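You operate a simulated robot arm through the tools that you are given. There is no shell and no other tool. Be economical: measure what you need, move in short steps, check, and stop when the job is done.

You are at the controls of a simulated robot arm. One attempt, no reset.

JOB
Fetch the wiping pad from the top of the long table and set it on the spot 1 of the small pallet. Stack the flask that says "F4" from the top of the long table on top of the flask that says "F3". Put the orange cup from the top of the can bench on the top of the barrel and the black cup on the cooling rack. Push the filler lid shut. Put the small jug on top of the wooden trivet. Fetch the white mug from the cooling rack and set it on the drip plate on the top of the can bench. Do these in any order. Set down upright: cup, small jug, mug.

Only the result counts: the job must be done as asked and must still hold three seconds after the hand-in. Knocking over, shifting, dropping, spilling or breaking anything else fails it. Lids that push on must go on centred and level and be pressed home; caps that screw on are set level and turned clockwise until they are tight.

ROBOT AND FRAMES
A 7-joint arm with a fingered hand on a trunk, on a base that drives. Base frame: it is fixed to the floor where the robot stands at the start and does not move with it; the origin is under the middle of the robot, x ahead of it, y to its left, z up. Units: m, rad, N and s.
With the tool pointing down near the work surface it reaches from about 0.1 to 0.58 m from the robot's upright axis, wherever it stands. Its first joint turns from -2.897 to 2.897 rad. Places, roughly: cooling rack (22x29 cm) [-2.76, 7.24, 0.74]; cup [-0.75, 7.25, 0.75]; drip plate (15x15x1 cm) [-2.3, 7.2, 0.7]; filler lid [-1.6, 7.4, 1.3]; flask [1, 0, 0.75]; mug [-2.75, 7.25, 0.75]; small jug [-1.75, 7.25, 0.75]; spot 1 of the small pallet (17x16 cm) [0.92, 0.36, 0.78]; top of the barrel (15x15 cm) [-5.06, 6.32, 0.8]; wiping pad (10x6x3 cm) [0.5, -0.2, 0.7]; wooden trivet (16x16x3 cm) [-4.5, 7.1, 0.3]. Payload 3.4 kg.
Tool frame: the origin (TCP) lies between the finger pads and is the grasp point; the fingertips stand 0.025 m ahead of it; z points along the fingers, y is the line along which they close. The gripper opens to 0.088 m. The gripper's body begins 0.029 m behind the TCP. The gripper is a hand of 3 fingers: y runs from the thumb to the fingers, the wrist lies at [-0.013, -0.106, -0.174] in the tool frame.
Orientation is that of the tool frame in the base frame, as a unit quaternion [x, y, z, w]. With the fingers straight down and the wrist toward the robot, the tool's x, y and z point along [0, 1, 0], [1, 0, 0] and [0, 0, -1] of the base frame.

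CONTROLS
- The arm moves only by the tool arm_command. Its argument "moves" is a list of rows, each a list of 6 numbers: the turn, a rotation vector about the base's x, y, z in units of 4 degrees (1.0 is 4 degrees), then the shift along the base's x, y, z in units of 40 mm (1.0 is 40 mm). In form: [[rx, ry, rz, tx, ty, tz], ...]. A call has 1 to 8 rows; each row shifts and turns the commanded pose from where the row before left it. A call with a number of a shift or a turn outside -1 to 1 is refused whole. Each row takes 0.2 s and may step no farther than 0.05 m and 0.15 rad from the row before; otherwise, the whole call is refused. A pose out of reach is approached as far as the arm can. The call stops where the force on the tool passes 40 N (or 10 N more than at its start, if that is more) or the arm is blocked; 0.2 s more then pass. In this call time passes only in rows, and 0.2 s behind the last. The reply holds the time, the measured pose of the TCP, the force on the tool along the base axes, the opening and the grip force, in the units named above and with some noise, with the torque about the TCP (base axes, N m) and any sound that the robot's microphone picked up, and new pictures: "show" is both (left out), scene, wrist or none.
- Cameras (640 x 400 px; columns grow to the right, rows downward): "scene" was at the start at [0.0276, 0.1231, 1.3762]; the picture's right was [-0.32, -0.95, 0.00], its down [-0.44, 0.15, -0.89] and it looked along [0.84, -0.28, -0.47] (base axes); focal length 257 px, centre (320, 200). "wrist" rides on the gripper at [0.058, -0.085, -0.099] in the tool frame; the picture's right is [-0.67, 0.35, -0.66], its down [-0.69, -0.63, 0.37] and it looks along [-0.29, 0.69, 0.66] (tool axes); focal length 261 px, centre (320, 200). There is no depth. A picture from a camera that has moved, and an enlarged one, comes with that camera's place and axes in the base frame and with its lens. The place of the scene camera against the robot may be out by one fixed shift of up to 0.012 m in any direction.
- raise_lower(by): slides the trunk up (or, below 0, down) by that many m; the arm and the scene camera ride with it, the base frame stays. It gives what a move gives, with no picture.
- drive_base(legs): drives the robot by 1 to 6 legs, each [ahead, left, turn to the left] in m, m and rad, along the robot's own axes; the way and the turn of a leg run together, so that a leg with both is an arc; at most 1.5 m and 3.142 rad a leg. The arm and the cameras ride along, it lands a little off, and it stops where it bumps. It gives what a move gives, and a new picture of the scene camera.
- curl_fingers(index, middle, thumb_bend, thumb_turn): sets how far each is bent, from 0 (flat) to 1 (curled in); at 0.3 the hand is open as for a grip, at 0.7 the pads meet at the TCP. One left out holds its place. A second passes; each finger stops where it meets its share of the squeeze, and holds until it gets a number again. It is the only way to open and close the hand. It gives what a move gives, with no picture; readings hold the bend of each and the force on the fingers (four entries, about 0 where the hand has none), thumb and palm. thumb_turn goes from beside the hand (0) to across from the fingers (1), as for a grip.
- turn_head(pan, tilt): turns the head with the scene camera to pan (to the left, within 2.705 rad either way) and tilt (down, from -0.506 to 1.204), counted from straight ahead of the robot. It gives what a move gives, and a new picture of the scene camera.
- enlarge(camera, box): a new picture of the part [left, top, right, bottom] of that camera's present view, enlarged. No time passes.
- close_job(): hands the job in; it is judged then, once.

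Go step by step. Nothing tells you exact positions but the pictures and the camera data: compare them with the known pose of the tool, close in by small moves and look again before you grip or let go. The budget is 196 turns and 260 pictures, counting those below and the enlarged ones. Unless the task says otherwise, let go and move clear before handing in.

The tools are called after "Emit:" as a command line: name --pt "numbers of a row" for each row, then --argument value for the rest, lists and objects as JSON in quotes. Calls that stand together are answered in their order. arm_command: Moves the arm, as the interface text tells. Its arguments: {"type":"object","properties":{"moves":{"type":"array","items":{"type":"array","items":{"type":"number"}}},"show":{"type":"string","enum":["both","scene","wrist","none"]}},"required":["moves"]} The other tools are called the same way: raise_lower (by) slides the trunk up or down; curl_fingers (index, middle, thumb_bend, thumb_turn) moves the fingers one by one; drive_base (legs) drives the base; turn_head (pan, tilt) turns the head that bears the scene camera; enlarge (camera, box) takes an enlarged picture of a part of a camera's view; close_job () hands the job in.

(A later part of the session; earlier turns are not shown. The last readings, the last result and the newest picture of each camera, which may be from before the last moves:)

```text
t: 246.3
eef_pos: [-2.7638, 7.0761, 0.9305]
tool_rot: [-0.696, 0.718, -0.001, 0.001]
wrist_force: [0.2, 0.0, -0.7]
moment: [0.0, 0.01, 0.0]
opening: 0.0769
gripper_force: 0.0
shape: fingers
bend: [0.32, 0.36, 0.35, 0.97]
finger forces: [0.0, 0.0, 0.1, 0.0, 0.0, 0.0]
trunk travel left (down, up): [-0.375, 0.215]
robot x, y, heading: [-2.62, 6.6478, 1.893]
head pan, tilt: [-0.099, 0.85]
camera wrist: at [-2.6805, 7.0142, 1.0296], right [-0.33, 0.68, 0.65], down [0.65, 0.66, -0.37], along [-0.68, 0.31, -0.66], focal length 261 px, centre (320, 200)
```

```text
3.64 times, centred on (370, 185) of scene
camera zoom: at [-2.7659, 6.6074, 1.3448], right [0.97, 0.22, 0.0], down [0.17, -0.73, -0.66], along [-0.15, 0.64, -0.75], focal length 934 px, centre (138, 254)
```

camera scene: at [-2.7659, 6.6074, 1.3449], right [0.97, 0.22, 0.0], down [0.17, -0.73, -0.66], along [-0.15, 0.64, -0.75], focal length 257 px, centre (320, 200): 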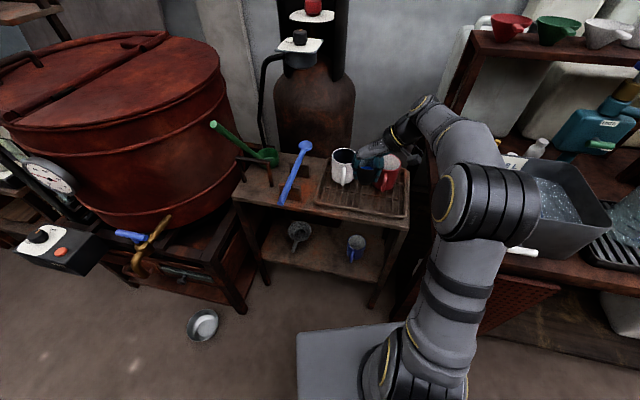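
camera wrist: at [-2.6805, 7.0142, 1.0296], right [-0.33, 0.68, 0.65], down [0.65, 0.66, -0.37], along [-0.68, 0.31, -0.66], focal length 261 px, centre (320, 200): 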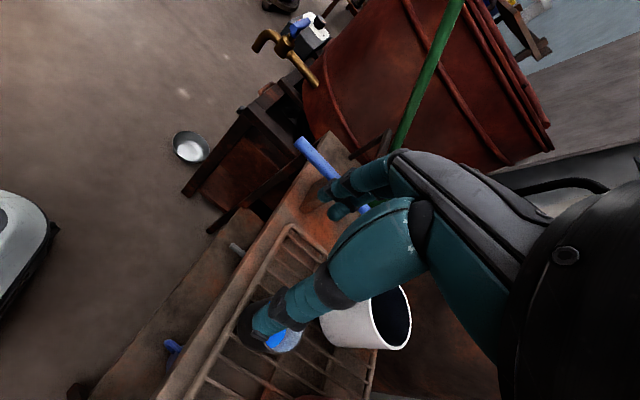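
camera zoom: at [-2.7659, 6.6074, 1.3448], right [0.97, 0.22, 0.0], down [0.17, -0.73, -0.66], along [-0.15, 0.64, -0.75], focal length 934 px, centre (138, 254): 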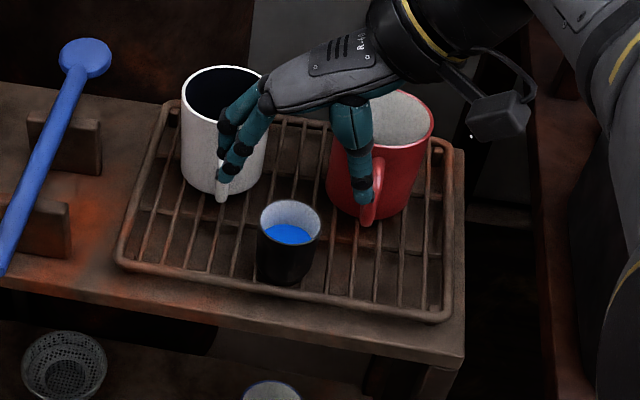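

The black cup stands on the rack. Next is the white mug; I'll bring the base a little closer.

Emit:
drive_base --legs '[[0, 0, -0.14], [0.06, 0.12, 0]]'

Emit:
curl_fingers --index 0.2 --middle 0.2 --thumb_bend 0.2

Emit:
turn_head --pan 0 --tilt 0.85

```text
t: 248.2
eef_pos: [-2.8331, 7.1285, 0.9298]
tool_rot: [-0.644, 0.765, -0.001, 0.001]
wrist_force: [-0.8, 0.0, 0.8]
moment: [-0.04, -0.02, 0.0]
opening: 0.0773
gripper_force: 0.0
shape: fingers
bend: [0.32, 0.36, 0.35, 0.97]
finger forces: [0.0, 0.0, 0.0, 0.0, 0.0, 0.0]
trunk travel left (down, up): [-0.375, 0.215]
robot x, y, heading: [-2.7489, 6.684, 1.747]
head pan, tilt: [-0.099, 0.85]
camera scene: at [-2.8997, 6.6655, 1.3448], right [1.0, 0.08, 0.0], down [0.06, -0.75, -0.66], along [-0.06, 0.66, -0.75], focal length 257 px, centre (320, 200)
```

scene: 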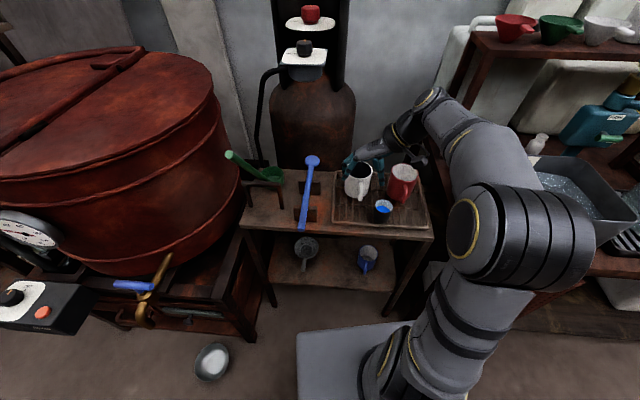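

```text
t: 249.2
eef_pos: [-2.8333, 7.1296, 0.929]
tool_rot: [-0.645, 0.765, -0.001, 0.001]
wrist_force: [0.2, 0.1, -0.6]
moment: [0.0, 0.0, -0.01]
opening: 0.103
gripper_force: 0.0
shape: fingers
bend: [0.2, 0.2, 0.2, 0.97]
finger forces: [0.0, 0.0, 0.0, 0.1, 0.0, 0.0]
trunk travel left (down, up): [-0.375, 0.215]
robot x, y, heading: [-2.7494, 6.6816, 1.754]
head pan, tilt: [-0.099, 0.85]
```

```text
t: 249.9
eef_pos: [-2.8329, 7.129, 0.9288]
tool_rot: [-0.643, 0.765, 0.0, 0.001]
wrist_force: [-0.2, -0.2, 0.6]
moment: [0.01, 0.0, -0.03]
opening: 0.1034
gripper_force: 0.2
shape: fingers
bend: [0.2, 0.2, 0.2, 0.97]
finger forces: [0.1, 0.0, 0.1, 0.0, 0.0, 0.0]
trunk travel left (down, up): [-0.375, 0.215]
robot x, y, heading: [-2.7493, 6.6794, 1.757]
head pan, tilt: [0.0, 0.85]
camera scene: at [-2.9073, 6.6645, 1.3448], right [0.98, 0.18, 0.0], down [0.14, -0.74, -0.66], along [-0.12, 0.65, -0.75], focal length 257 px, centre (320, 200)
```

scene: 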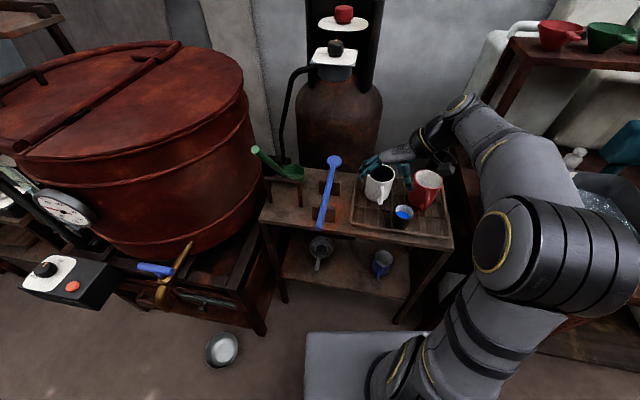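

Emit:
arm_command --pt "0 0 0.8 0 0.9 0" --pt "0 0 0.8 0 0.9 0" --pt "0 0 0.8 0 0.9 0" --show "both"

Emit:
enlarge --camera "scene" --box '[330, 130, 470, 250]'

```text
t: 250.7
eef_pos: [-2.8328, 7.2392, 0.9306]
tool_rot: [-0.706, 0.708, -0.002, 0.0]
wrist_force: [1.2, -0.5, 0.3]
moment: [-0.04, -0.02, 0.0]
opening: 0.1036
gripper_force: 0.0
shape: fingers
bend: [0.2, 0.2, 0.2, 0.97]
finger forces: [0.0, 0.0, 0.0, 0.1, 0.0, 0.0]
trunk travel left (down, up): [-0.375, 0.215]
robot x, y, heading: [-2.7496, 6.6845, 1.757]
head pan, tilt: [0.0, 0.85]
camera scene: at [-2.9074, 6.6646, 1.3448], right [0.98, 0.18, 0.0], down [0.14, -0.74, -0.66], along [-0.12, 0.65, -0.75], focal length 257 px, centre (320, 200)
camera wrist: at [-2.7487, 7.179, 1.0311], right [-0.35, 0.67, 0.65], down [0.63, 0.68, -0.37], along [-0.69, 0.29, -0.66], focal length 261 px, centre (320, 200)
```

scene: 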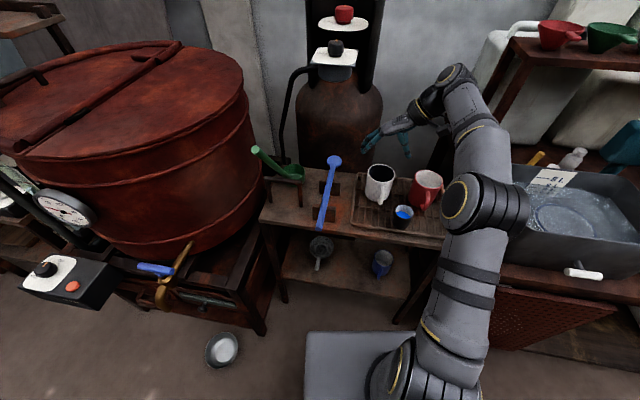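
wrist: 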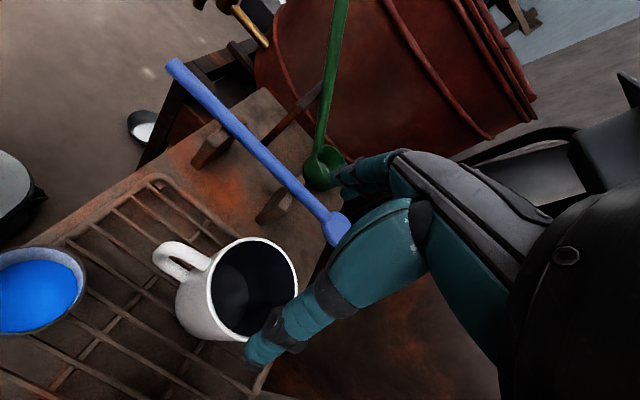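

```text
3.33 times, centred on (400, 190) of scene
camera zoom: at [-2.9074, 6.6646, 1.3448], right [0.98, 0.18, 0.0], down [0.14, -0.74, -0.66], along [-0.12, 0.65, -0.75], focal length 856 px, centre (53, 233)
```

zoom: 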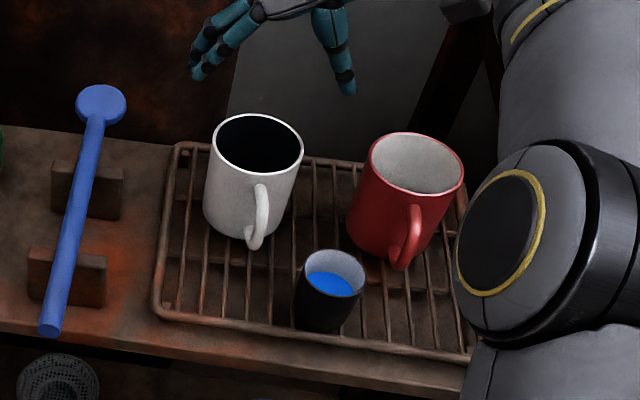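

Emit:
arm_command --pt "0 0 0 0.12 0.22 -0.6" --pt "0 0 0 0 0 -0.8" --show "wrist"

Emit:
enlarge --camera "scene" --box '[330, 130, 470, 250]'

Emit:
enlarge --camera "scene" --box '[490, 140, 640, 290]'

```text
t: 251.3
eef_pos: [-2.829, 7.2457, 0.8734]
tool_rot: [-0.706, 0.708, -0.001, 0.001]
wrist_force: [-0.3, 0.0, 0.2]
moment: [0.0, 0.02, 0.02]
opening: 0.1034
gripper_force: 0.0
shape: fingers
bend: [0.2, 0.2, 0.2, 0.97]
finger forces: [0.1, 0.0, 0.0, 0.0, 0.1, 0.0]
trunk travel left (down, up): [-0.375, 0.215]
robot x, y, heading: [-2.7505, 6.6786, 1.757]
head pan, tilt: [0.0, 0.85]
camera wrist: at [-2.7444, 7.1871, 0.9742], right [-0.35, 0.67, 0.65], down [0.63, 0.68, -0.37], along [-0.69, 0.29, -0.66], focal length 261 px, centre (320, 200)
```

wrist: 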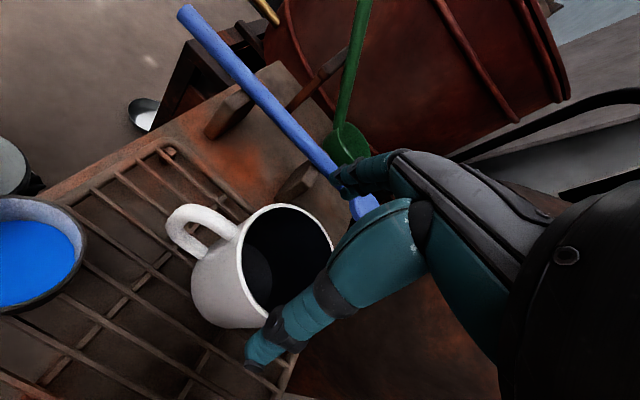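

```text
3.33 times, centred on (400, 190) of scene
camera zoom: at [-2.9073, 6.6646, 1.3449], right [0.98, 0.18, 0.0], down [0.14, -0.74, -0.66], along [-0.12, 0.65, -0.75], focal length 856 px, centre (53, 233)
```

zoom: 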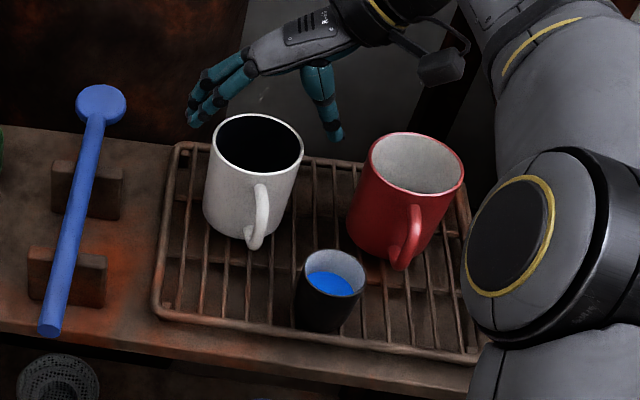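

```text
2.67 times, centred on (565, 215) of scene
camera zoom: at [-2.9073, 6.6646, 1.3449], right [0.98, 0.18, 0.0], down [0.14, -0.74, -0.66], along [-0.12, 0.65, -0.75], focal length 685 px, centre (-333, 160)
```

zoom: 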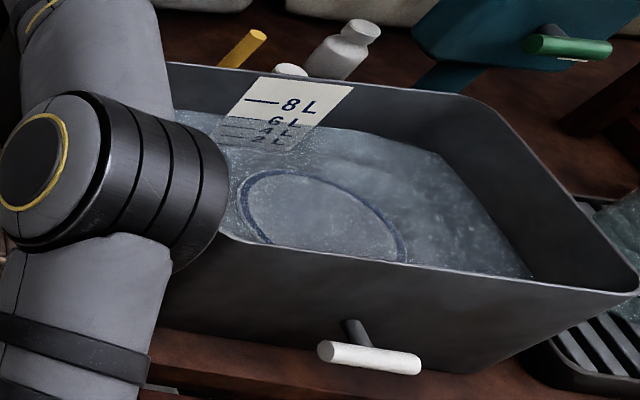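

There's a ring mark inside the tub near (-2.31, 7.21); I'll inspect that later. First I grip the mug, which sits at (-2.825, 7.246) between the fingers.

Emit:
arm_command --pt "0 0 0 0.1 0 -0.5" --pt "0 0 0 0 0 -0.5" --pt "0 0 0 0 0 -0.3" --show "wrist"

Emit:
enlarge --camera "scene" --box '[330, 130, 470, 250]'

```text
t: 252.1
eef_pos: [-2.8259, 7.2464, 0.8214]
tool_rot: [-0.706, 0.709, -0.001, 0.001]
wrist_force: [-1.0, -0.5, 2.5]
moment: [0.0, 0.12, 0.03]
opening: 0.1047
gripper_force: 1.3
shape: fingers
bend: [0.19, 0.2, 0.2, 0.97]
finger forces: [2.7, 0.0, 0.1, 0.0, 0.0, 0.0]
trunk travel left (down, up): [-0.375, 0.215]
robot x, y, heading: [-2.7529, 6.6799, 1.757]
head pan, tilt: [0.0, 0.85]
camera wrist: at [-2.7406, 7.1875, 0.9214], right [-0.35, 0.67, 0.66], down [0.63, 0.68, -0.37], along [-0.69, 0.29, -0.66], focal length 261 px, centre (320, 200)
```

wrist: 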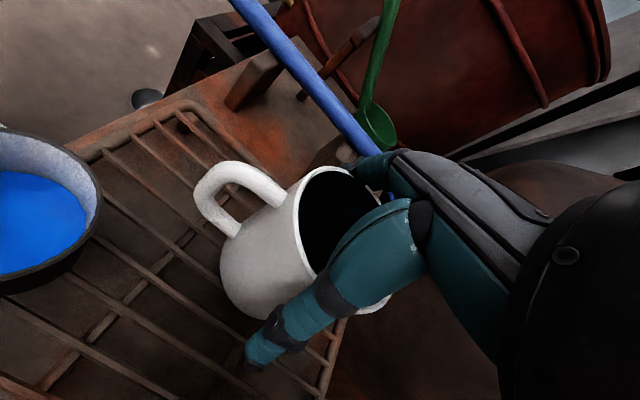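

```text
3.33 times, centred on (400, 190) of scene
camera zoom: at [-2.9075, 6.664, 1.3449], right [0.98, 0.18, 0.0], down [0.14, -0.74, -0.66], along [-0.12, 0.65, -0.75], focal length 856 px, centre (53, 233)
```

zoom: 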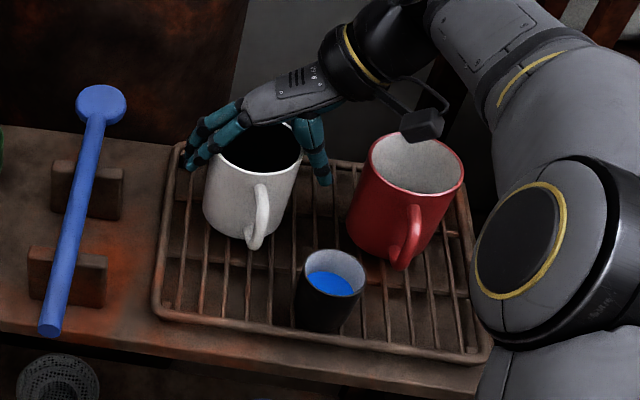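

Emit:
curl_fingers --index 0.7 --middle 0.7 --thumb_bend 0.7

Emit:
enlarge --camera "scene" --box '[330, 130, 470, 250]'

```text
t: 253.1
eef_pos: [-2.8243, 7.2457, 0.8221]
tool_rot: [-0.706, 0.708, -0.001, 0.0]
wrist_force: [-1.8, 0.1, 11.0]
moment: [0.02, 0.56, 0.01]
opening: 0.0675
gripper_force: 31.3
shape: fingers
bend: [0.26, 0.4, 0.56, 0.96]
finger forces: [19.6, 11.1, 0.0, 0.0, 31.4, 0.0]
trunk travel left (down, up): [-0.375, 0.215]
robot x, y, heading: [-2.7515, 6.6815, 1.756]
head pan, tilt: [0.0, 0.85]
```

```text
3.33 times, centred on (400, 190) of scene
camera zoom: at [-2.9073, 6.6634, 1.3449], right [0.98, 0.18, 0.0], down [0.14, -0.74, -0.66], along [-0.12, 0.65, -0.75], focal length 856 px, centre (53, 233)
```

zoom: 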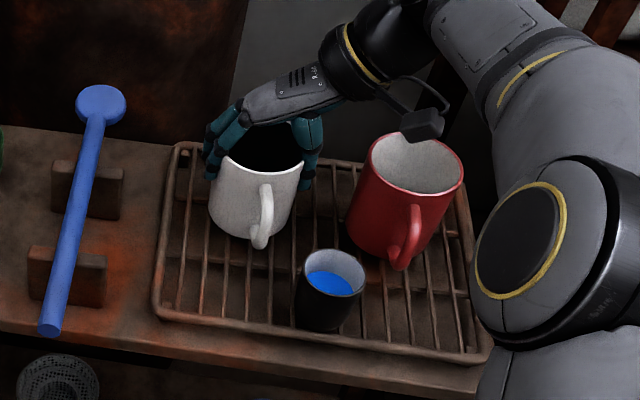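

Emit:
arm_command --pt "0 0 0 0 0 0.15" --pt "0 0 0 0 0 0.25" --pt "0 0 0 0 0 0.4" --show "wrist"

Emit:
enlarge --camera "scene" --box '[330, 130, 470, 250]'

```text
t: 253.9
eef_pos: [-2.824, 7.2464, 0.8535]
tool_rot: [-0.706, 0.708, -0.001, 0.0]
wrist_force: [0.3, -0.4, -1.1]
moment: [0.02, 0.03, -0.02]
opening: 0.0669
gripper_force: 27.2
shape: fingers
bend: [0.26, 0.41, 0.56, 0.96]
finger forces: [16.0, 9.8, 0.0, 0.0, 29.4, 0.0]
trunk travel left (down, up): [-0.375, 0.215]
robot x, y, heading: [-2.7516, 6.6796, 1.758]
head pan, tilt: [0.0, 0.85]
camera wrist: at [-2.7396, 7.188, 0.953], right [-0.35, 0.67, 0.65], down [0.63, 0.68, -0.37], along [-0.69, 0.29, -0.66], focal length 261 px, centre (320, 200)
```

wrist: 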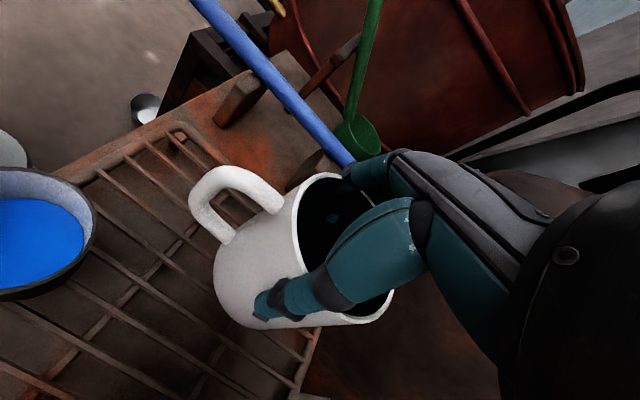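

```text
3.33 times, centred on (400, 190) of scene
camera zoom: at [-2.9074, 6.6647, 1.3448], right [0.98, 0.18, 0.0], down [0.14, -0.74, -0.66], along [-0.12, 0.65, -0.75], focal length 856 px, centre (53, 233)
```

zoom: 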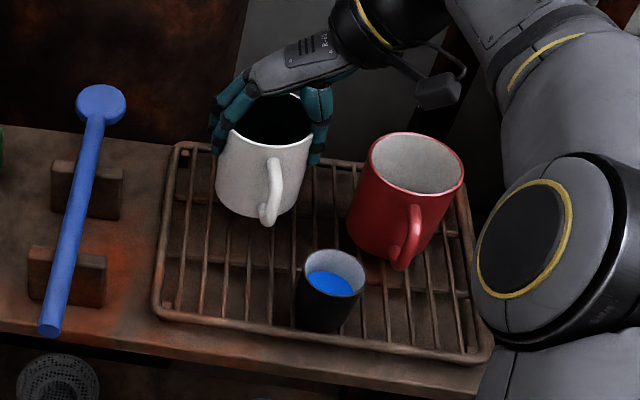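

Emit:
arm_command --pt "0 0 0 0 0 1" --pt "0 0 0 0 0 1" --pt "0 0 0 0 0 1" --pt "0 0 0 0 0 1" --pt "0 0 0 0 -1 0" --pt "0 0 0 0 -1 0" --pt "0 0 0 0 -1 0" --pt "0 0 0 0 -1 0" --show "none"

Emit:
arm_command --pt "0 0 0 0.2 -1 0" --pt "0 0 0 0.3 -1 0" --pt "0 0 0 0.3 -0.9 0" --show "none"

Emit:
drive_base --legs '[[-0.04, 0, -0.18], [0, -0.62, 0]]'

Emit:
turn_head --pan 0 --tilt 0.95

```text
t: 255.7
eef_pos: [-2.8236, 7.2322, 0.9983]
tool_rot: [-0.706, 0.708, -0.001, 0.0]
wrist_force: [-0.6, -0.9, -1.9]
moment: [0.01, -0.01, 0.02]
opening: 0.0667
gripper_force: 27.4
shape: fingers
bend: [0.26, 0.41, 0.57, 0.96]
finger forces: [15.8, 10.0, 0.0, 0.0, 29.2, 0.0]
out of reach, approached as far as the arm can: row 4, 5, 6, 7, 8
trunk travel left (down, up): [-0.375, 0.215]
robot x, y, heading: [-2.7474, 6.682, 1.758]
head pan, tilt: [0.0, 0.85]
```

```text
t: 256.5
eef_pos: [-2.7977, 7.1776, 1.019]
tool_rot: [-0.706, 0.708, 0.001, 0.001]
wrist_force: [-0.3, -0.1, -1.1]
moment: [-0.02, 0.0, -0.02]
opening: 0.0661
gripper_force: 27.1
shape: fingers
bend: [0.27, 0.41, 0.57, 0.96]
finger forces: [15.5, 10.2, 0.0, 0.0, 28.8, 0.0]
out of reach, approached as far as the arm can: row 1, 2
trunk travel left (down, up): [-0.375, 0.215]
robot x, y, heading: [-2.7526, 6.6784, 1.758]
head pan, tilt: [0.0, 0.85]
```

```text
t: 260.7
eef_pos: [-2.081, 7.1417, 1.0189]
tool_rot: [-0.641, 0.768, -0.002, 0.001]
wrist_force: [0.4, 0.2, -0.8]
moment: [0.0, -0.02, -0.01]
opening: 0.0661
gripper_force: 28.0
shape: fingers
bend: [0.27, 0.41, 0.57, 0.96]
finger forces: [15.5, 10.2, 0.0, 0.0, 28.5, 0.0]
trunk travel left (down, up): [-0.375, 0.215]
robot x, y, heading: [-2.1224, 6.6481, 1.583]
head pan, tilt: [0.0, 0.85]
camera scene: at [-2.2779, 6.6562, 1.3448], right [1.0, 0.01, 0.0], down [0.01, -0.75, -0.66], along [-0.01, 0.66, -0.75], focal length 257 px, centre (320, 200)
```

scene: 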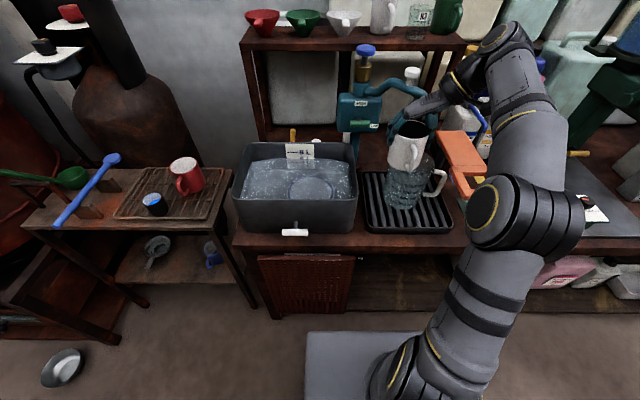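

```text
t: 261.4
eef_pos: [-2.0811, 7.1406, 1.0194]
tool_rot: [-0.64, 0.768, -0.001, 0.0]
wrist_force: [-0.3, 0.0, -1.9]
moment: [0.01, 0.02, 0.0]
opening: 0.066
gripper_force: 27.0
shape: fingers
bend: [0.27, 0.41, 0.57, 0.96]
finger forces: [15.5, 10.2, 0.0, 0.0, 28.6, 0.0]
trunk travel left (down, up): [-0.375, 0.215]
robot x, y, heading: [-2.1198, 6.6452, 1.58]
head pan, tilt: [0.0, 0.949]
camera scene: at [-2.2779, 6.6507, 1.3373], right [1.0, 0.01, 0.0], down [0.01, -0.81, -0.58], along [0.0, 0.58, -0.81], focal length 257 px, centre (320, 200)
```

scene: 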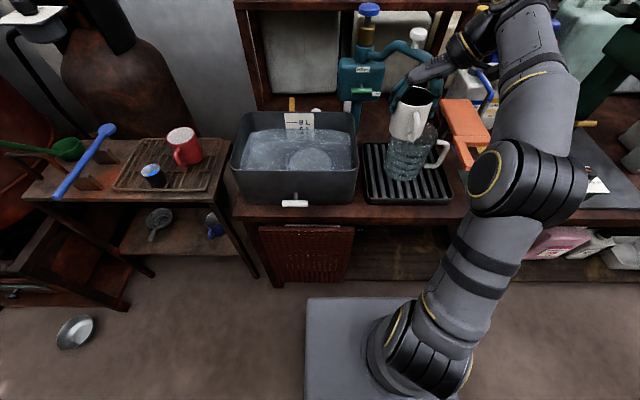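

Emit:
enlarge --camera "scene" --box '[225, 90, 375, 215]'

Emit:
enlarge --camera "scene" --box '[340, 80, 520, 220]'

```text
3.20 times, centred on (300, 152) of scene
camera zoom: at [-2.2779, 6.6507, 1.3373], right [1.0, 0.01, 0.0], down [0.01, -0.81, -0.58], along [0.0, 0.58, -0.81], focal length 822 px, centre (384, 352)
```

zoom: 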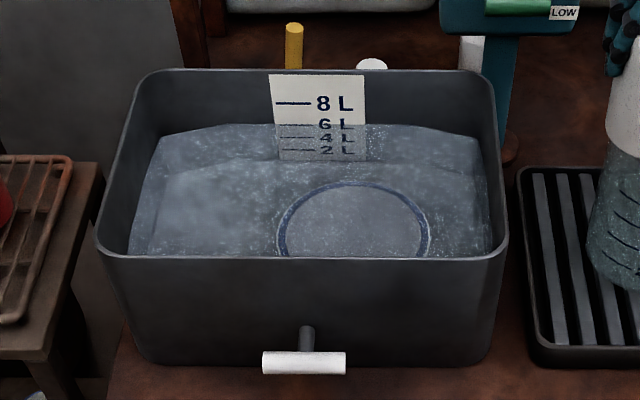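

```text
2.86 times, centred on (430, 150) of scene
camera zoom: at [-2.2779, 6.6507, 1.3373], right [1.0, 0.01, 0.0], down [0.01, -0.81, -0.58], along [0.0, 0.58, -0.81], focal length 734 px, centre (6, 343)
```

zoom: 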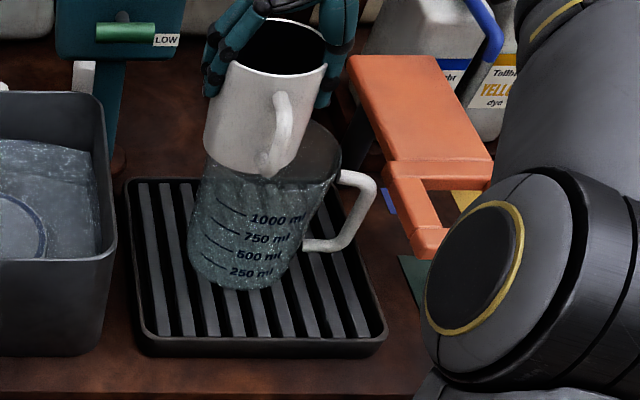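

The round plate with a blue rim in the tub matches the stated drip plate in both size and position. I'll bring the hand above the tub for a look from above.

Emit:
drive_base --legs '[[0, 0.1, 0]]'

Emit:
arm_command --pt "0 0 0 0 0 1" --pt "0 0 0 0 0 0.8" --show "both"

Emit:
enlarge --camera "wrist" --box '[60, 100, 320, 300]'

```text
t: 262.5
eef_pos: [-2.18, 7.1396, 1.0188]
tool_rot: [-0.64, 0.768, -0.002, -0.001]
wrist_force: [-0.1, 0.5, -3.0]
moment: [0.01, -0.02, 0.0]
opening: 0.0661
gripper_force: 27.0
shape: fingers
bend: [0.27, 0.41, 0.57, 0.96]
finger forces: [15.5, 10.3, 0.0, 0.0, 28.6, 0.0]
trunk travel left (down, up): [-0.375, 0.215]
robot x, y, heading: [-2.2207, 6.6428, 1.581]
head pan, tilt: [0.0, 0.949]
camera scene: at [-2.3768, 6.6501, 1.3373], right [1.0, 0.01, 0.0], down [0.01, -0.81, -0.58], along [0.0, 0.58, -0.81], focal length 257 px, centre (320, 200)
```

scene: 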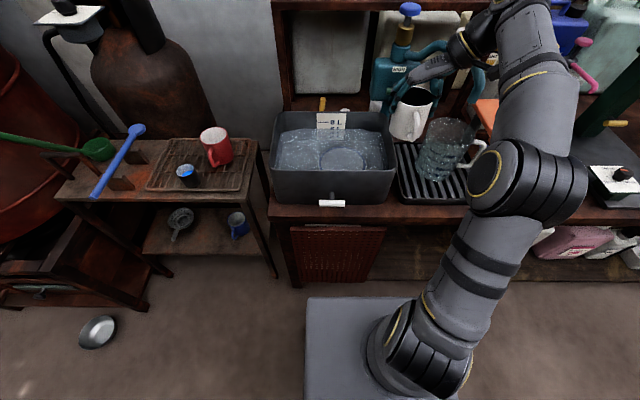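

```text
t: 263.1
eef_pos: [-2.1798, 7.1381, 1.0804]
tool_rot: [-0.641, 0.768, -0.002, 0.001]
wrist_force: [-0.2, -0.2, -1.2]
moment: [0.0, -0.01, 0.0]
opening: 0.0657
gripper_force: 27.2
shape: fingers
bend: [0.27, 0.41, 0.57, 0.96]
finger forces: [15.4, 10.1, 0.1, 0.1, 28.2, 0.0]
out of reach, approached as far as the arm can: row 2
trunk travel left (down, up): [-0.375, 0.215]
robot x, y, heading: [-2.218, 6.6452, 1.577]
head pan, tilt: [0.0, 0.949]
camera scene: at [-2.3767, 6.6496, 1.3373], right [1.0, 0.01, 0.0], down [0.01, -0.81, -0.58], along [0.0, 0.58, -0.81], focal length 257 px, centre (320, 200)
camera wrist: at [-2.1069, 7.066, 1.1801], right [-0.22, 0.72, 0.65], down [0.74, 0.56, -0.37], along [-0.63, 0.4, -0.66], focal length 261 px, centre (320, 200)
```

scene: 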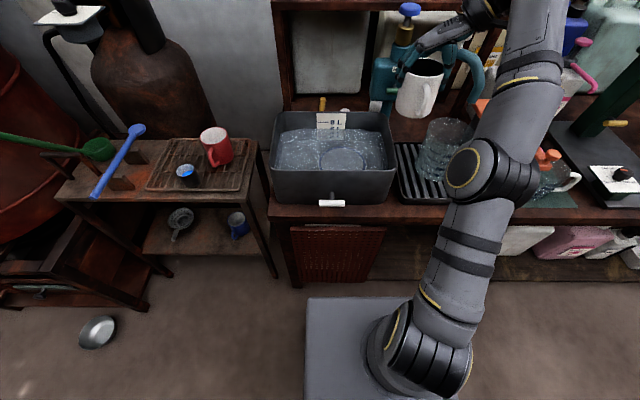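
wrist: 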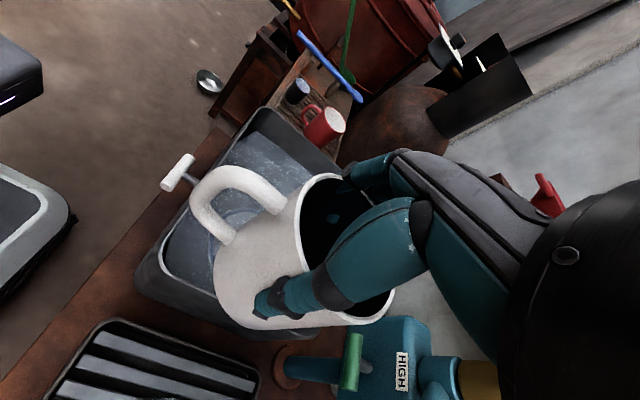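

```text
2.00 times, centred on (190, 200) of wrist
camera zoom: at [-2.1069, 7.066, 1.1801], right [-0.22, 0.72, 0.65], down [0.74, 0.56, -0.37], along [-0.63, 0.4, -0.66], focal length 521 px, centre (580, 200)
```

zoom: 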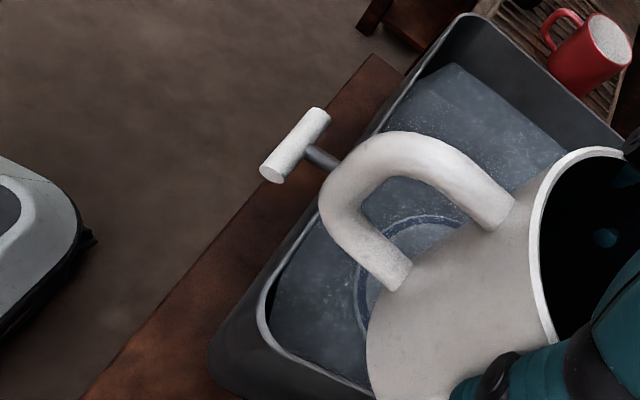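

I'm treating that blue-rimmed plate as the drip plate. I'll position the base so the mug can go straight down onto it.

Emit:
drive_base --legs '[[0, 0.08, 0], [0.05, 0, 0]]'

Emit:
arm_command --pt "0 0 0 -0.6 0.5 0" --pt "0 0 0 -0.65 0.4 -0.4" --show "both"

Emit:
enlarge --camera "scene" --box '[280, 60, 440, 220]'

```text
t: 264.7
eef_pos: [-2.2626, 7.1902, 1.0798]
tool_rot: [-0.64, 0.768, 0.0, 0.001]
wrist_force: [1.0, -0.1, -1.0]
moment: [-0.01, 0.03, 0.03]
opening: 0.0659
gripper_force: 26.8
shape: fingers
bend: [0.27, 0.41, 0.57, 0.96]
finger forces: [15.4, 10.4, 0.0, 0.1, 28.4, 0.0]
trunk travel left (down, up): [-0.375, 0.215]
robot x, y, heading: [-2.3016, 6.6938, 1.582]
head pan, tilt: [0.0, 0.949]
camera scene: at [-2.4582, 6.6997, 1.3373], right [1.0, 0.01, 0.0], down [0.01, -0.81, -0.58], along [-0.01, 0.58, -0.81], focal length 257 px, centre (320, 200)
```

scene: 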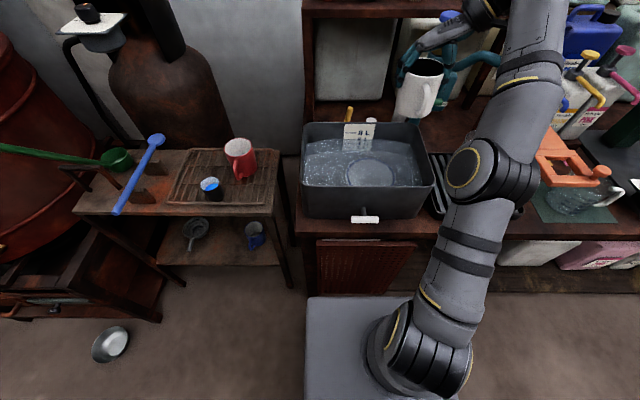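

```text
t: 265.3
eef_pos: [-2.3138, 7.2214, 1.0468]
tool_rot: [-0.641, 0.768, 0.0, 0.001]
wrist_force: [0.2, 0.1, -1.7]
moment: [0.01, 0.04, 0.04]
opening: 0.0655
gripper_force: 27.0
shape: fingers
bend: [0.27, 0.41, 0.57, 0.96]
finger forces: [15.2, 10.4, 0.0, 0.0, 28.0, 0.0]
out of reach, approached as far as the arm can: row 1
trunk travel left (down, up): [-0.375, 0.215]
robot x, y, heading: [-2.3008, 6.6931, 1.577]
head pan, tilt: [0.0, 0.949]
camera scene: at [-2.4581, 6.6996, 1.3373], right [1.0, 0.01, 0.0], down [0.01, -0.81, -0.58], along [-0.01, 0.58, -0.81], focal length 257 px, centre (320, 200)
camera wrist: at [-2.2398, 7.1483, 1.1473], right [-0.22, 0.72, 0.65], down [0.74, 0.56, -0.36], along [-0.63, 0.4, -0.66], focal length 261 px, centre (320, 200)
```

scene: 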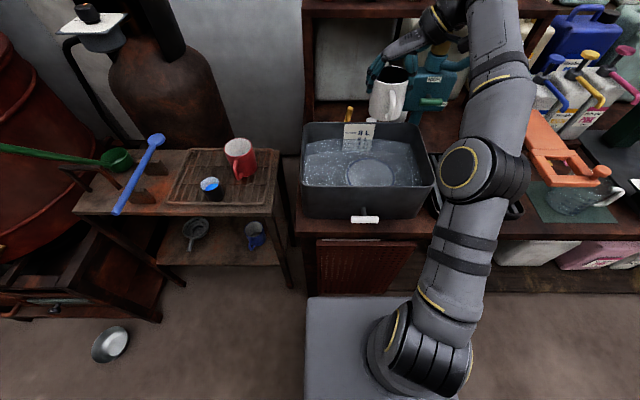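
wrist: 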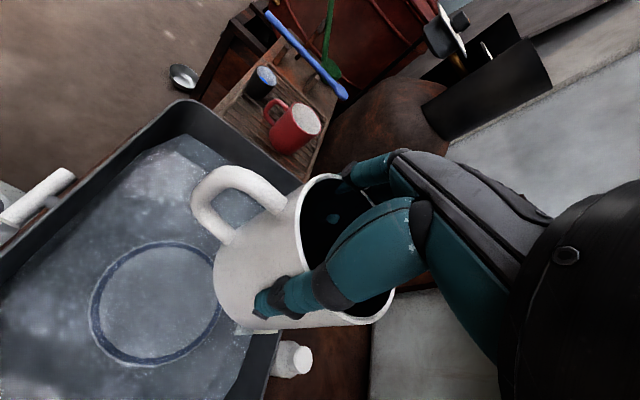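

```text
2.50 times, centred on (360, 140) of scene
camera zoom: at [-2.4581, 6.6996, 1.3373], right [1.0, 0.01, 0.0], down [0.01, -0.81, -0.58], along [-0.01, 0.58, -0.81], focal length 642 px, centre (220, 350)
```

zoom: 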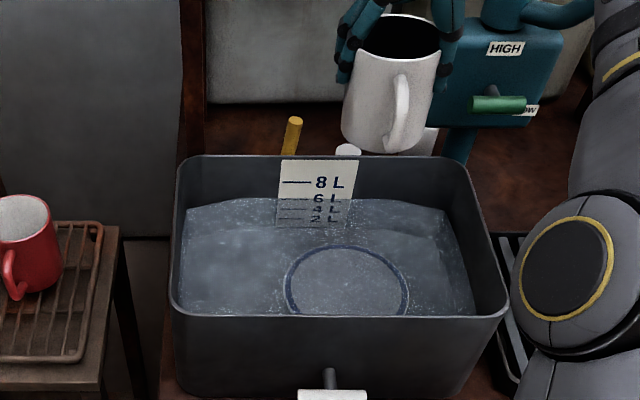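

The plate is centred at about (-2.311, 7.206). I'll lower the mug into the tub over it.

Emit:
arm_command --pt "0 0 0 0 -0.33 -0.6" --pt "0 0 0 0 0 -1" --pt "0 0 0 0 0 -1" --pt "0 0 0 0 0 -1" --show "both"

Emit:
enlarge --camera "scene" --box '[280, 60, 440, 220]'

```text
t: 266.3
eef_pos: [-2.3122, 7.2066, 0.9043]
tool_rot: [-0.641, 0.768, 0.0, 0.0]
wrist_force: [0.7, 0.8, -1.3]
moment: [-0.04, -0.02, 0.03]
opening: 0.0652
gripper_force: 26.1
shape: fingers
bend: [0.27, 0.41, 0.57, 0.96]
finger forces: [15.0, 10.5, 0.1, 0.0, 27.4, 0.0]
trunk travel left (down, up): [-0.375, 0.215]
robot x, y, heading: [-2.3026, 6.693, 1.577]
head pan, tilt: [0.0, 0.949]
camera scene: at [-2.4582, 6.6996, 1.3373], right [1.0, 0.01, 0.0], down [0.01, -0.81, -0.58], along [-0.01, 0.58, -0.81], focal length 257 px, centre (320, 200)
camera wrist: at [-2.2381, 7.1344, 1.0036], right [-0.22, 0.72, 0.66], down [0.74, 0.56, -0.36], along [-0.63, 0.41, -0.66], focal length 261 px, centre (320, 200)
```

scene: 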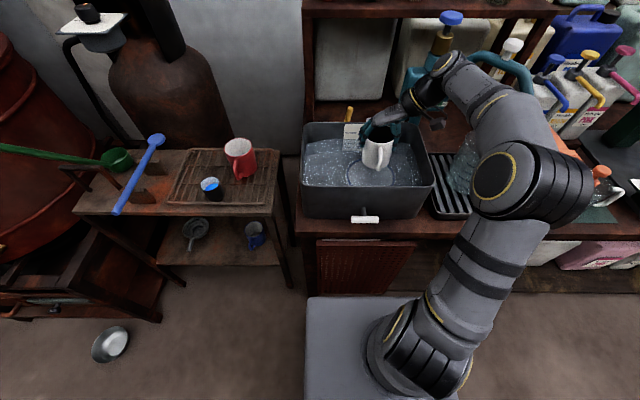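
wrist: 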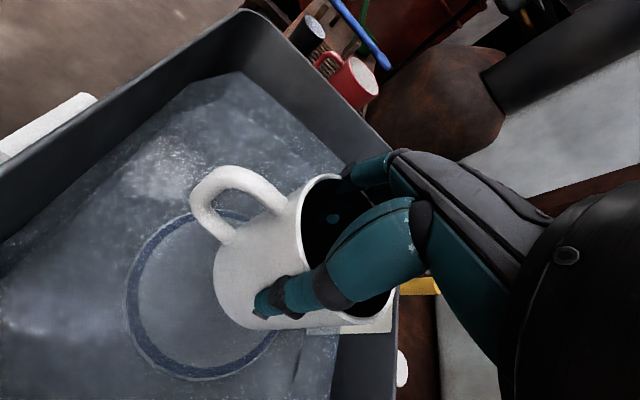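

```text
2.50 times, centred on (360, 140) of scene
camera zoom: at [-2.4582, 6.6996, 1.3373], right [1.0, 0.01, 0.0], down [0.01, -0.81, -0.58], along [-0.01, 0.58, -0.81], focal length 642 px, centre (220, 350)
```

zoom: 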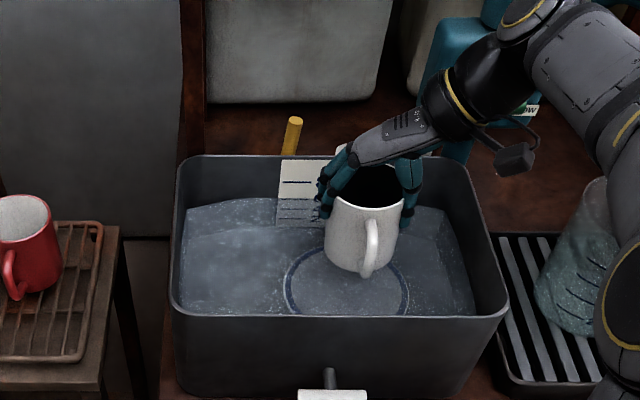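

Emit:
arm_command --pt "0 0 0 0 0 -0.9" --pt "0 0 0 0 0 -0.7" --pt "0 0 0 0 0 -0.2" --pt "0 0 0 0 0 -0.15" --show "wrist"

Emit:
enlarge --camera "scene" --box '[280, 60, 440, 220]'

```text
t: 267.3
eef_pos: [-2.3119, 7.208, 0.8243]
tool_rot: [-0.642, 0.767, -0.002, 0.0]
wrist_force: [0.1, 0.5, -2.0]
moment: [0.01, 0.01, 0.0]
opening: 0.0651
gripper_force: 26.7
shape: fingers
bend: [0.27, 0.41, 0.57, 0.96]
finger forces: [14.9, 10.6, 0.0, 0.0, 27.2, 0.0]
trunk travel left (down, up): [-0.375, 0.215]
robot x, y, heading: [-2.3007, 6.6948, 1.579]
head pan, tilt: [0.0, 0.949]
camera wrist: at [-2.2385, 7.1348, 0.9242], right [-0.22, 0.72, 0.66], down [0.74, 0.56, -0.36], along [-0.63, 0.4, -0.66], focal length 261 px, centre (320, 200)
```

wrist: 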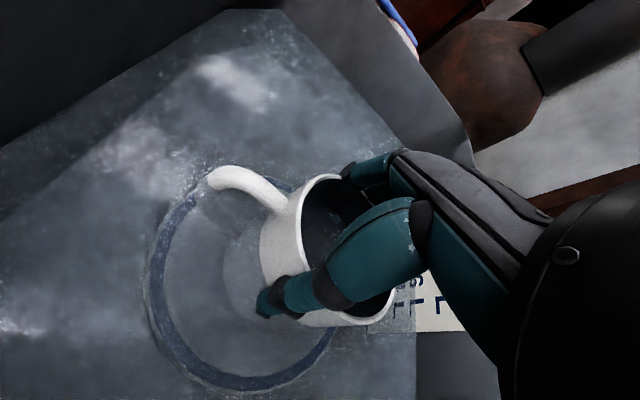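

```text
2.50 times, centred on (360, 140) of scene
camera zoom: at [-2.4582, 6.6995, 1.3373], right [1.0, 0.01, 0.0], down [0.01, -0.81, -0.58], along [-0.01, 0.58, -0.81], focal length 642 px, centre (220, 350)
```

zoom: 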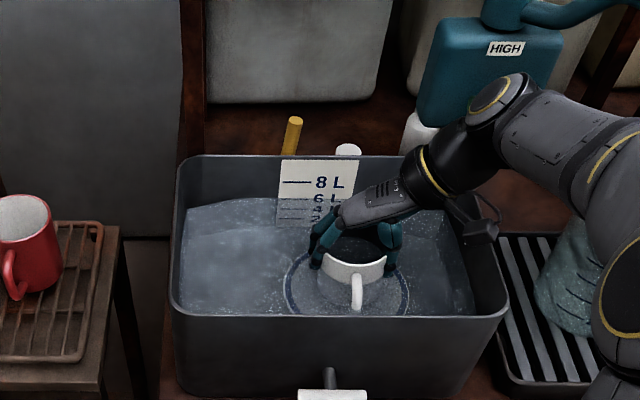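

Emit:
arm_command --pt "0 0 0 0 0 -0.1" --pt "0 0 0 0 0 -0.1" --pt "0 0 0 0 0 -0.08" --show "none"

```text
t: 268.1
eef_pos: [-2.312, 7.2067, 0.8149]
tool_rot: [-0.641, 0.768, -0.001, 0.0]
wrist_force: [0.0, -0.9, 1.2]
moment: [0.05, 0.04, 0.04]
opening: 0.0651
gripper_force: 27.1
shape: fingers
bend: [0.27, 0.41, 0.57, 0.96]
finger forces: [15.5, 10.6, 0.0, 0.1, 27.8, 0.1]
trunk travel left (down, up): [-0.375, 0.215]
robot x, y, heading: [-2.3019, 6.6934, 1.583]
head pan, tilt: [0.0, 0.949]
```

Emit:
arm_command --pt "0 0 0 0 0 -0.06" --pt "0 0 0 0 0 -0.05" --show "wrist"

Emit:
enlarge --camera "scene" --box '[310, 100, 410, 200]'

```text
t: 268.7
eef_pos: [-2.3109, 7.2076, 0.8113]
tool_rot: [-0.641, 0.768, 0.001, 0.001]
wrist_force: [1.6, -3.6, 21.7]
moment: [0.16, 0.44, 0.0]
opening: 0.0647
gripper_force: 30.5
shape: fingers
bend: [0.27, 0.41, 0.57, 0.95]
finger forces: [18.5, 10.6, 0.0, 0.0, 31.5, 0.0]
trunk travel left (down, up): [-0.375, 0.215]
robot x, y, heading: [-2.2979, 6.6954, 1.581]
head pan, tilt: [0.0, 0.949]
camera wrist: at [-2.2388, 7.1332, 0.9114], right [-0.22, 0.72, 0.66], down [0.74, 0.56, -0.36], along [-0.63, 0.41, -0.66], focal length 261 px, centre (320, 200)
```

wrist: 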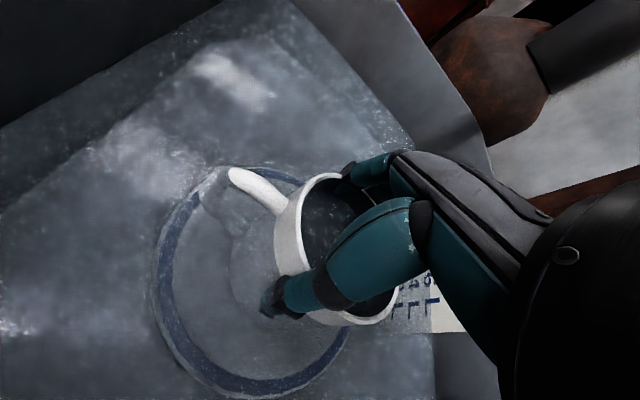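

```text
4.00 times, centred on (360, 150) of scene
camera zoom: at [-2.4577, 6.697, 1.3377], right [1.0, 0.01, 0.0], down [0.01, -0.81, -0.58], along [-0.01, 0.58, -0.81], focal length 1027 px, centre (160, 400)
```

zoom: 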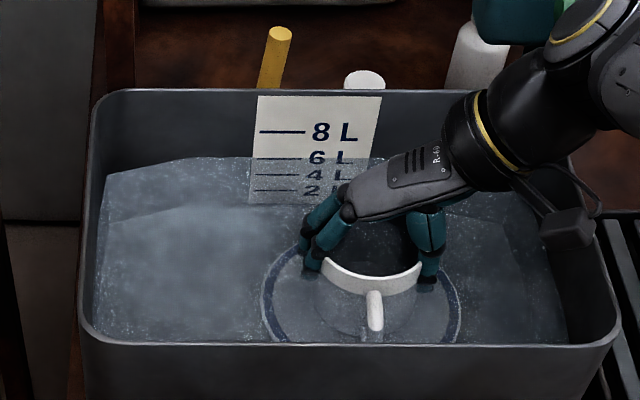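

The mug rests on the plate. I'll ease off the pressure, release and lift out.

Emit:
arm_command --pt "0 0 0 0 0 0.05" --show "none"

Emit:
curl_fingers --index 0.18 --middle 0.18 --thumb_bend 0.2

Emit:
arm_command --pt "0 0 0 0 0 0.3" --pt "0 0 0 0 0 0.6" --pt "0 0 0 0 0 1" --pt "0 0 0 0 0 1" --show "both"

Emit:
enlarge --camera "scene" --box '[310, 100, 410, 200]'

```text
t: 269.1
eef_pos: [-2.3125, 7.2055, 0.8121]
tool_rot: [-0.641, 0.768, 0.0, 0.0]
wrist_force: [2.4, -1.3, 15.6]
moment: [0.17, 0.42, 0.01]
opening: 0.0646
gripper_force: 29.4
shape: fingers
bend: [0.27, 0.41, 0.57, 0.95]
finger forces: [17.6, 11.2, 0.0, 0.0, 30.3, 0.0]
trunk travel left (down, up): [-0.375, 0.215]
robot x, y, heading: [-2.2993, 6.6914, 1.582]
head pan, tilt: [0.0, 0.949]
```

```text
t: 270.1
eef_pos: [-2.3126, 7.2073, 0.8117]
tool_rot: [-0.641, 0.768, -0.001, 0.0]
wrist_force: [-0.5, 0.5, -0.9]
moment: [0.0, -0.02, 0.01]
opening: 0.1055
gripper_force: 0.0
shape: fingers
bend: [0.18, 0.18, 0.2, 0.97]
finger forces: [0.0, 0.1, 0.0, 0.1, 0.0, 0.0]
trunk travel left (down, up): [-0.375, 0.215]
robot x, y, heading: [-2.3019, 6.6916, 1.574]
head pan, tilt: [0.0, 0.949]
```

```text
t: 271.1
eef_pos: [-2.3126, 7.2082, 0.9277]
tool_rot: [-0.641, 0.768, 0.0, 0.0]
wrist_force: [-0.4, 1.0, -0.3]
moment: [0.01, 0.0, -0.03]
opening: 0.1056
gripper_force: 0.2
shape: fingers
bend: [0.18, 0.18, 0.2, 0.97]
finger forces: [0.0, 0.1, 0.0, 0.1, 0.1, 0.0]
trunk travel left (down, up): [-0.375, 0.215]
robot x, y, heading: [-2.2988, 6.693, 1.581]
head pan, tilt: [0.0, 0.949]
camera scene: at [-2.4582, 6.6994, 1.3373], right [1.0, 0.01, 0.0], down [0.01, -0.81, -0.58], along [-0.01, 0.58, -0.81], focal length 257 px, centre (320, 200)
camera wrist: at [-2.2394, 7.1346, 1.0268], right [-0.22, 0.72, 0.65], down [0.74, 0.56, -0.37], along [-0.63, 0.4, -0.66], focal length 261 px, centre (320, 200)
```

scene: 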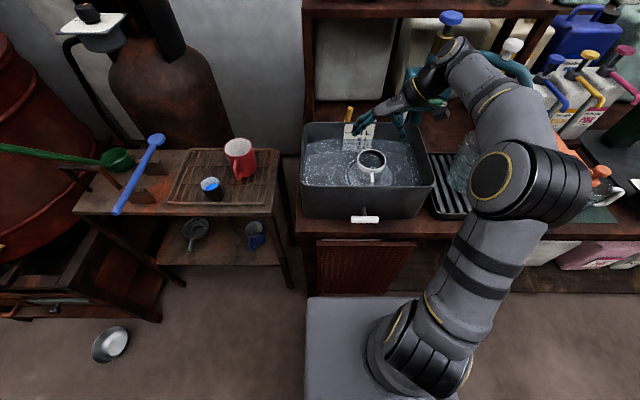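
wrist: 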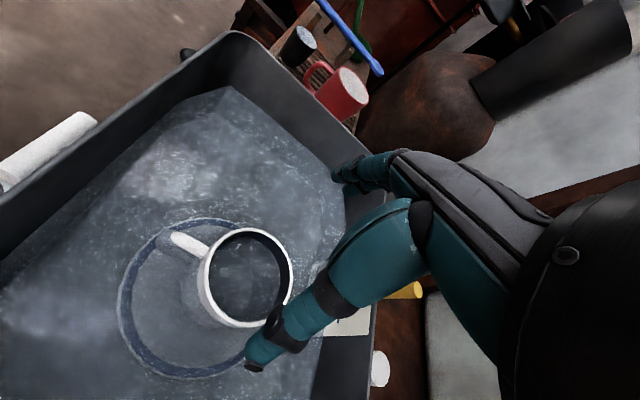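

```text
4.00 times, centred on (360, 150) of scene
camera zoom: at [-2.4582, 6.6994, 1.3373], right [1.0, 0.01, 0.0], down [0.01, -0.81, -0.58], along [-0.01, 0.58, -0.81], focal length 1027 px, centre (160, 400)
```

zoom: 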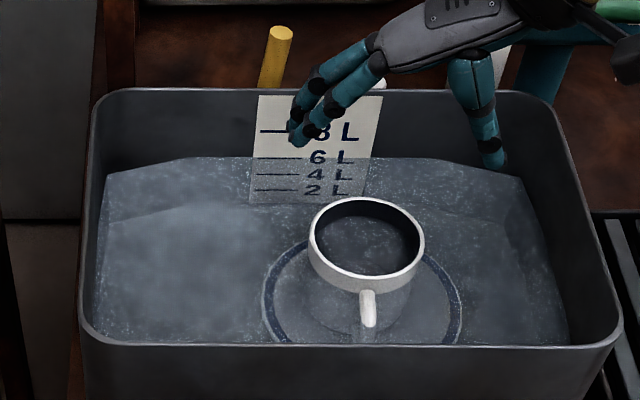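

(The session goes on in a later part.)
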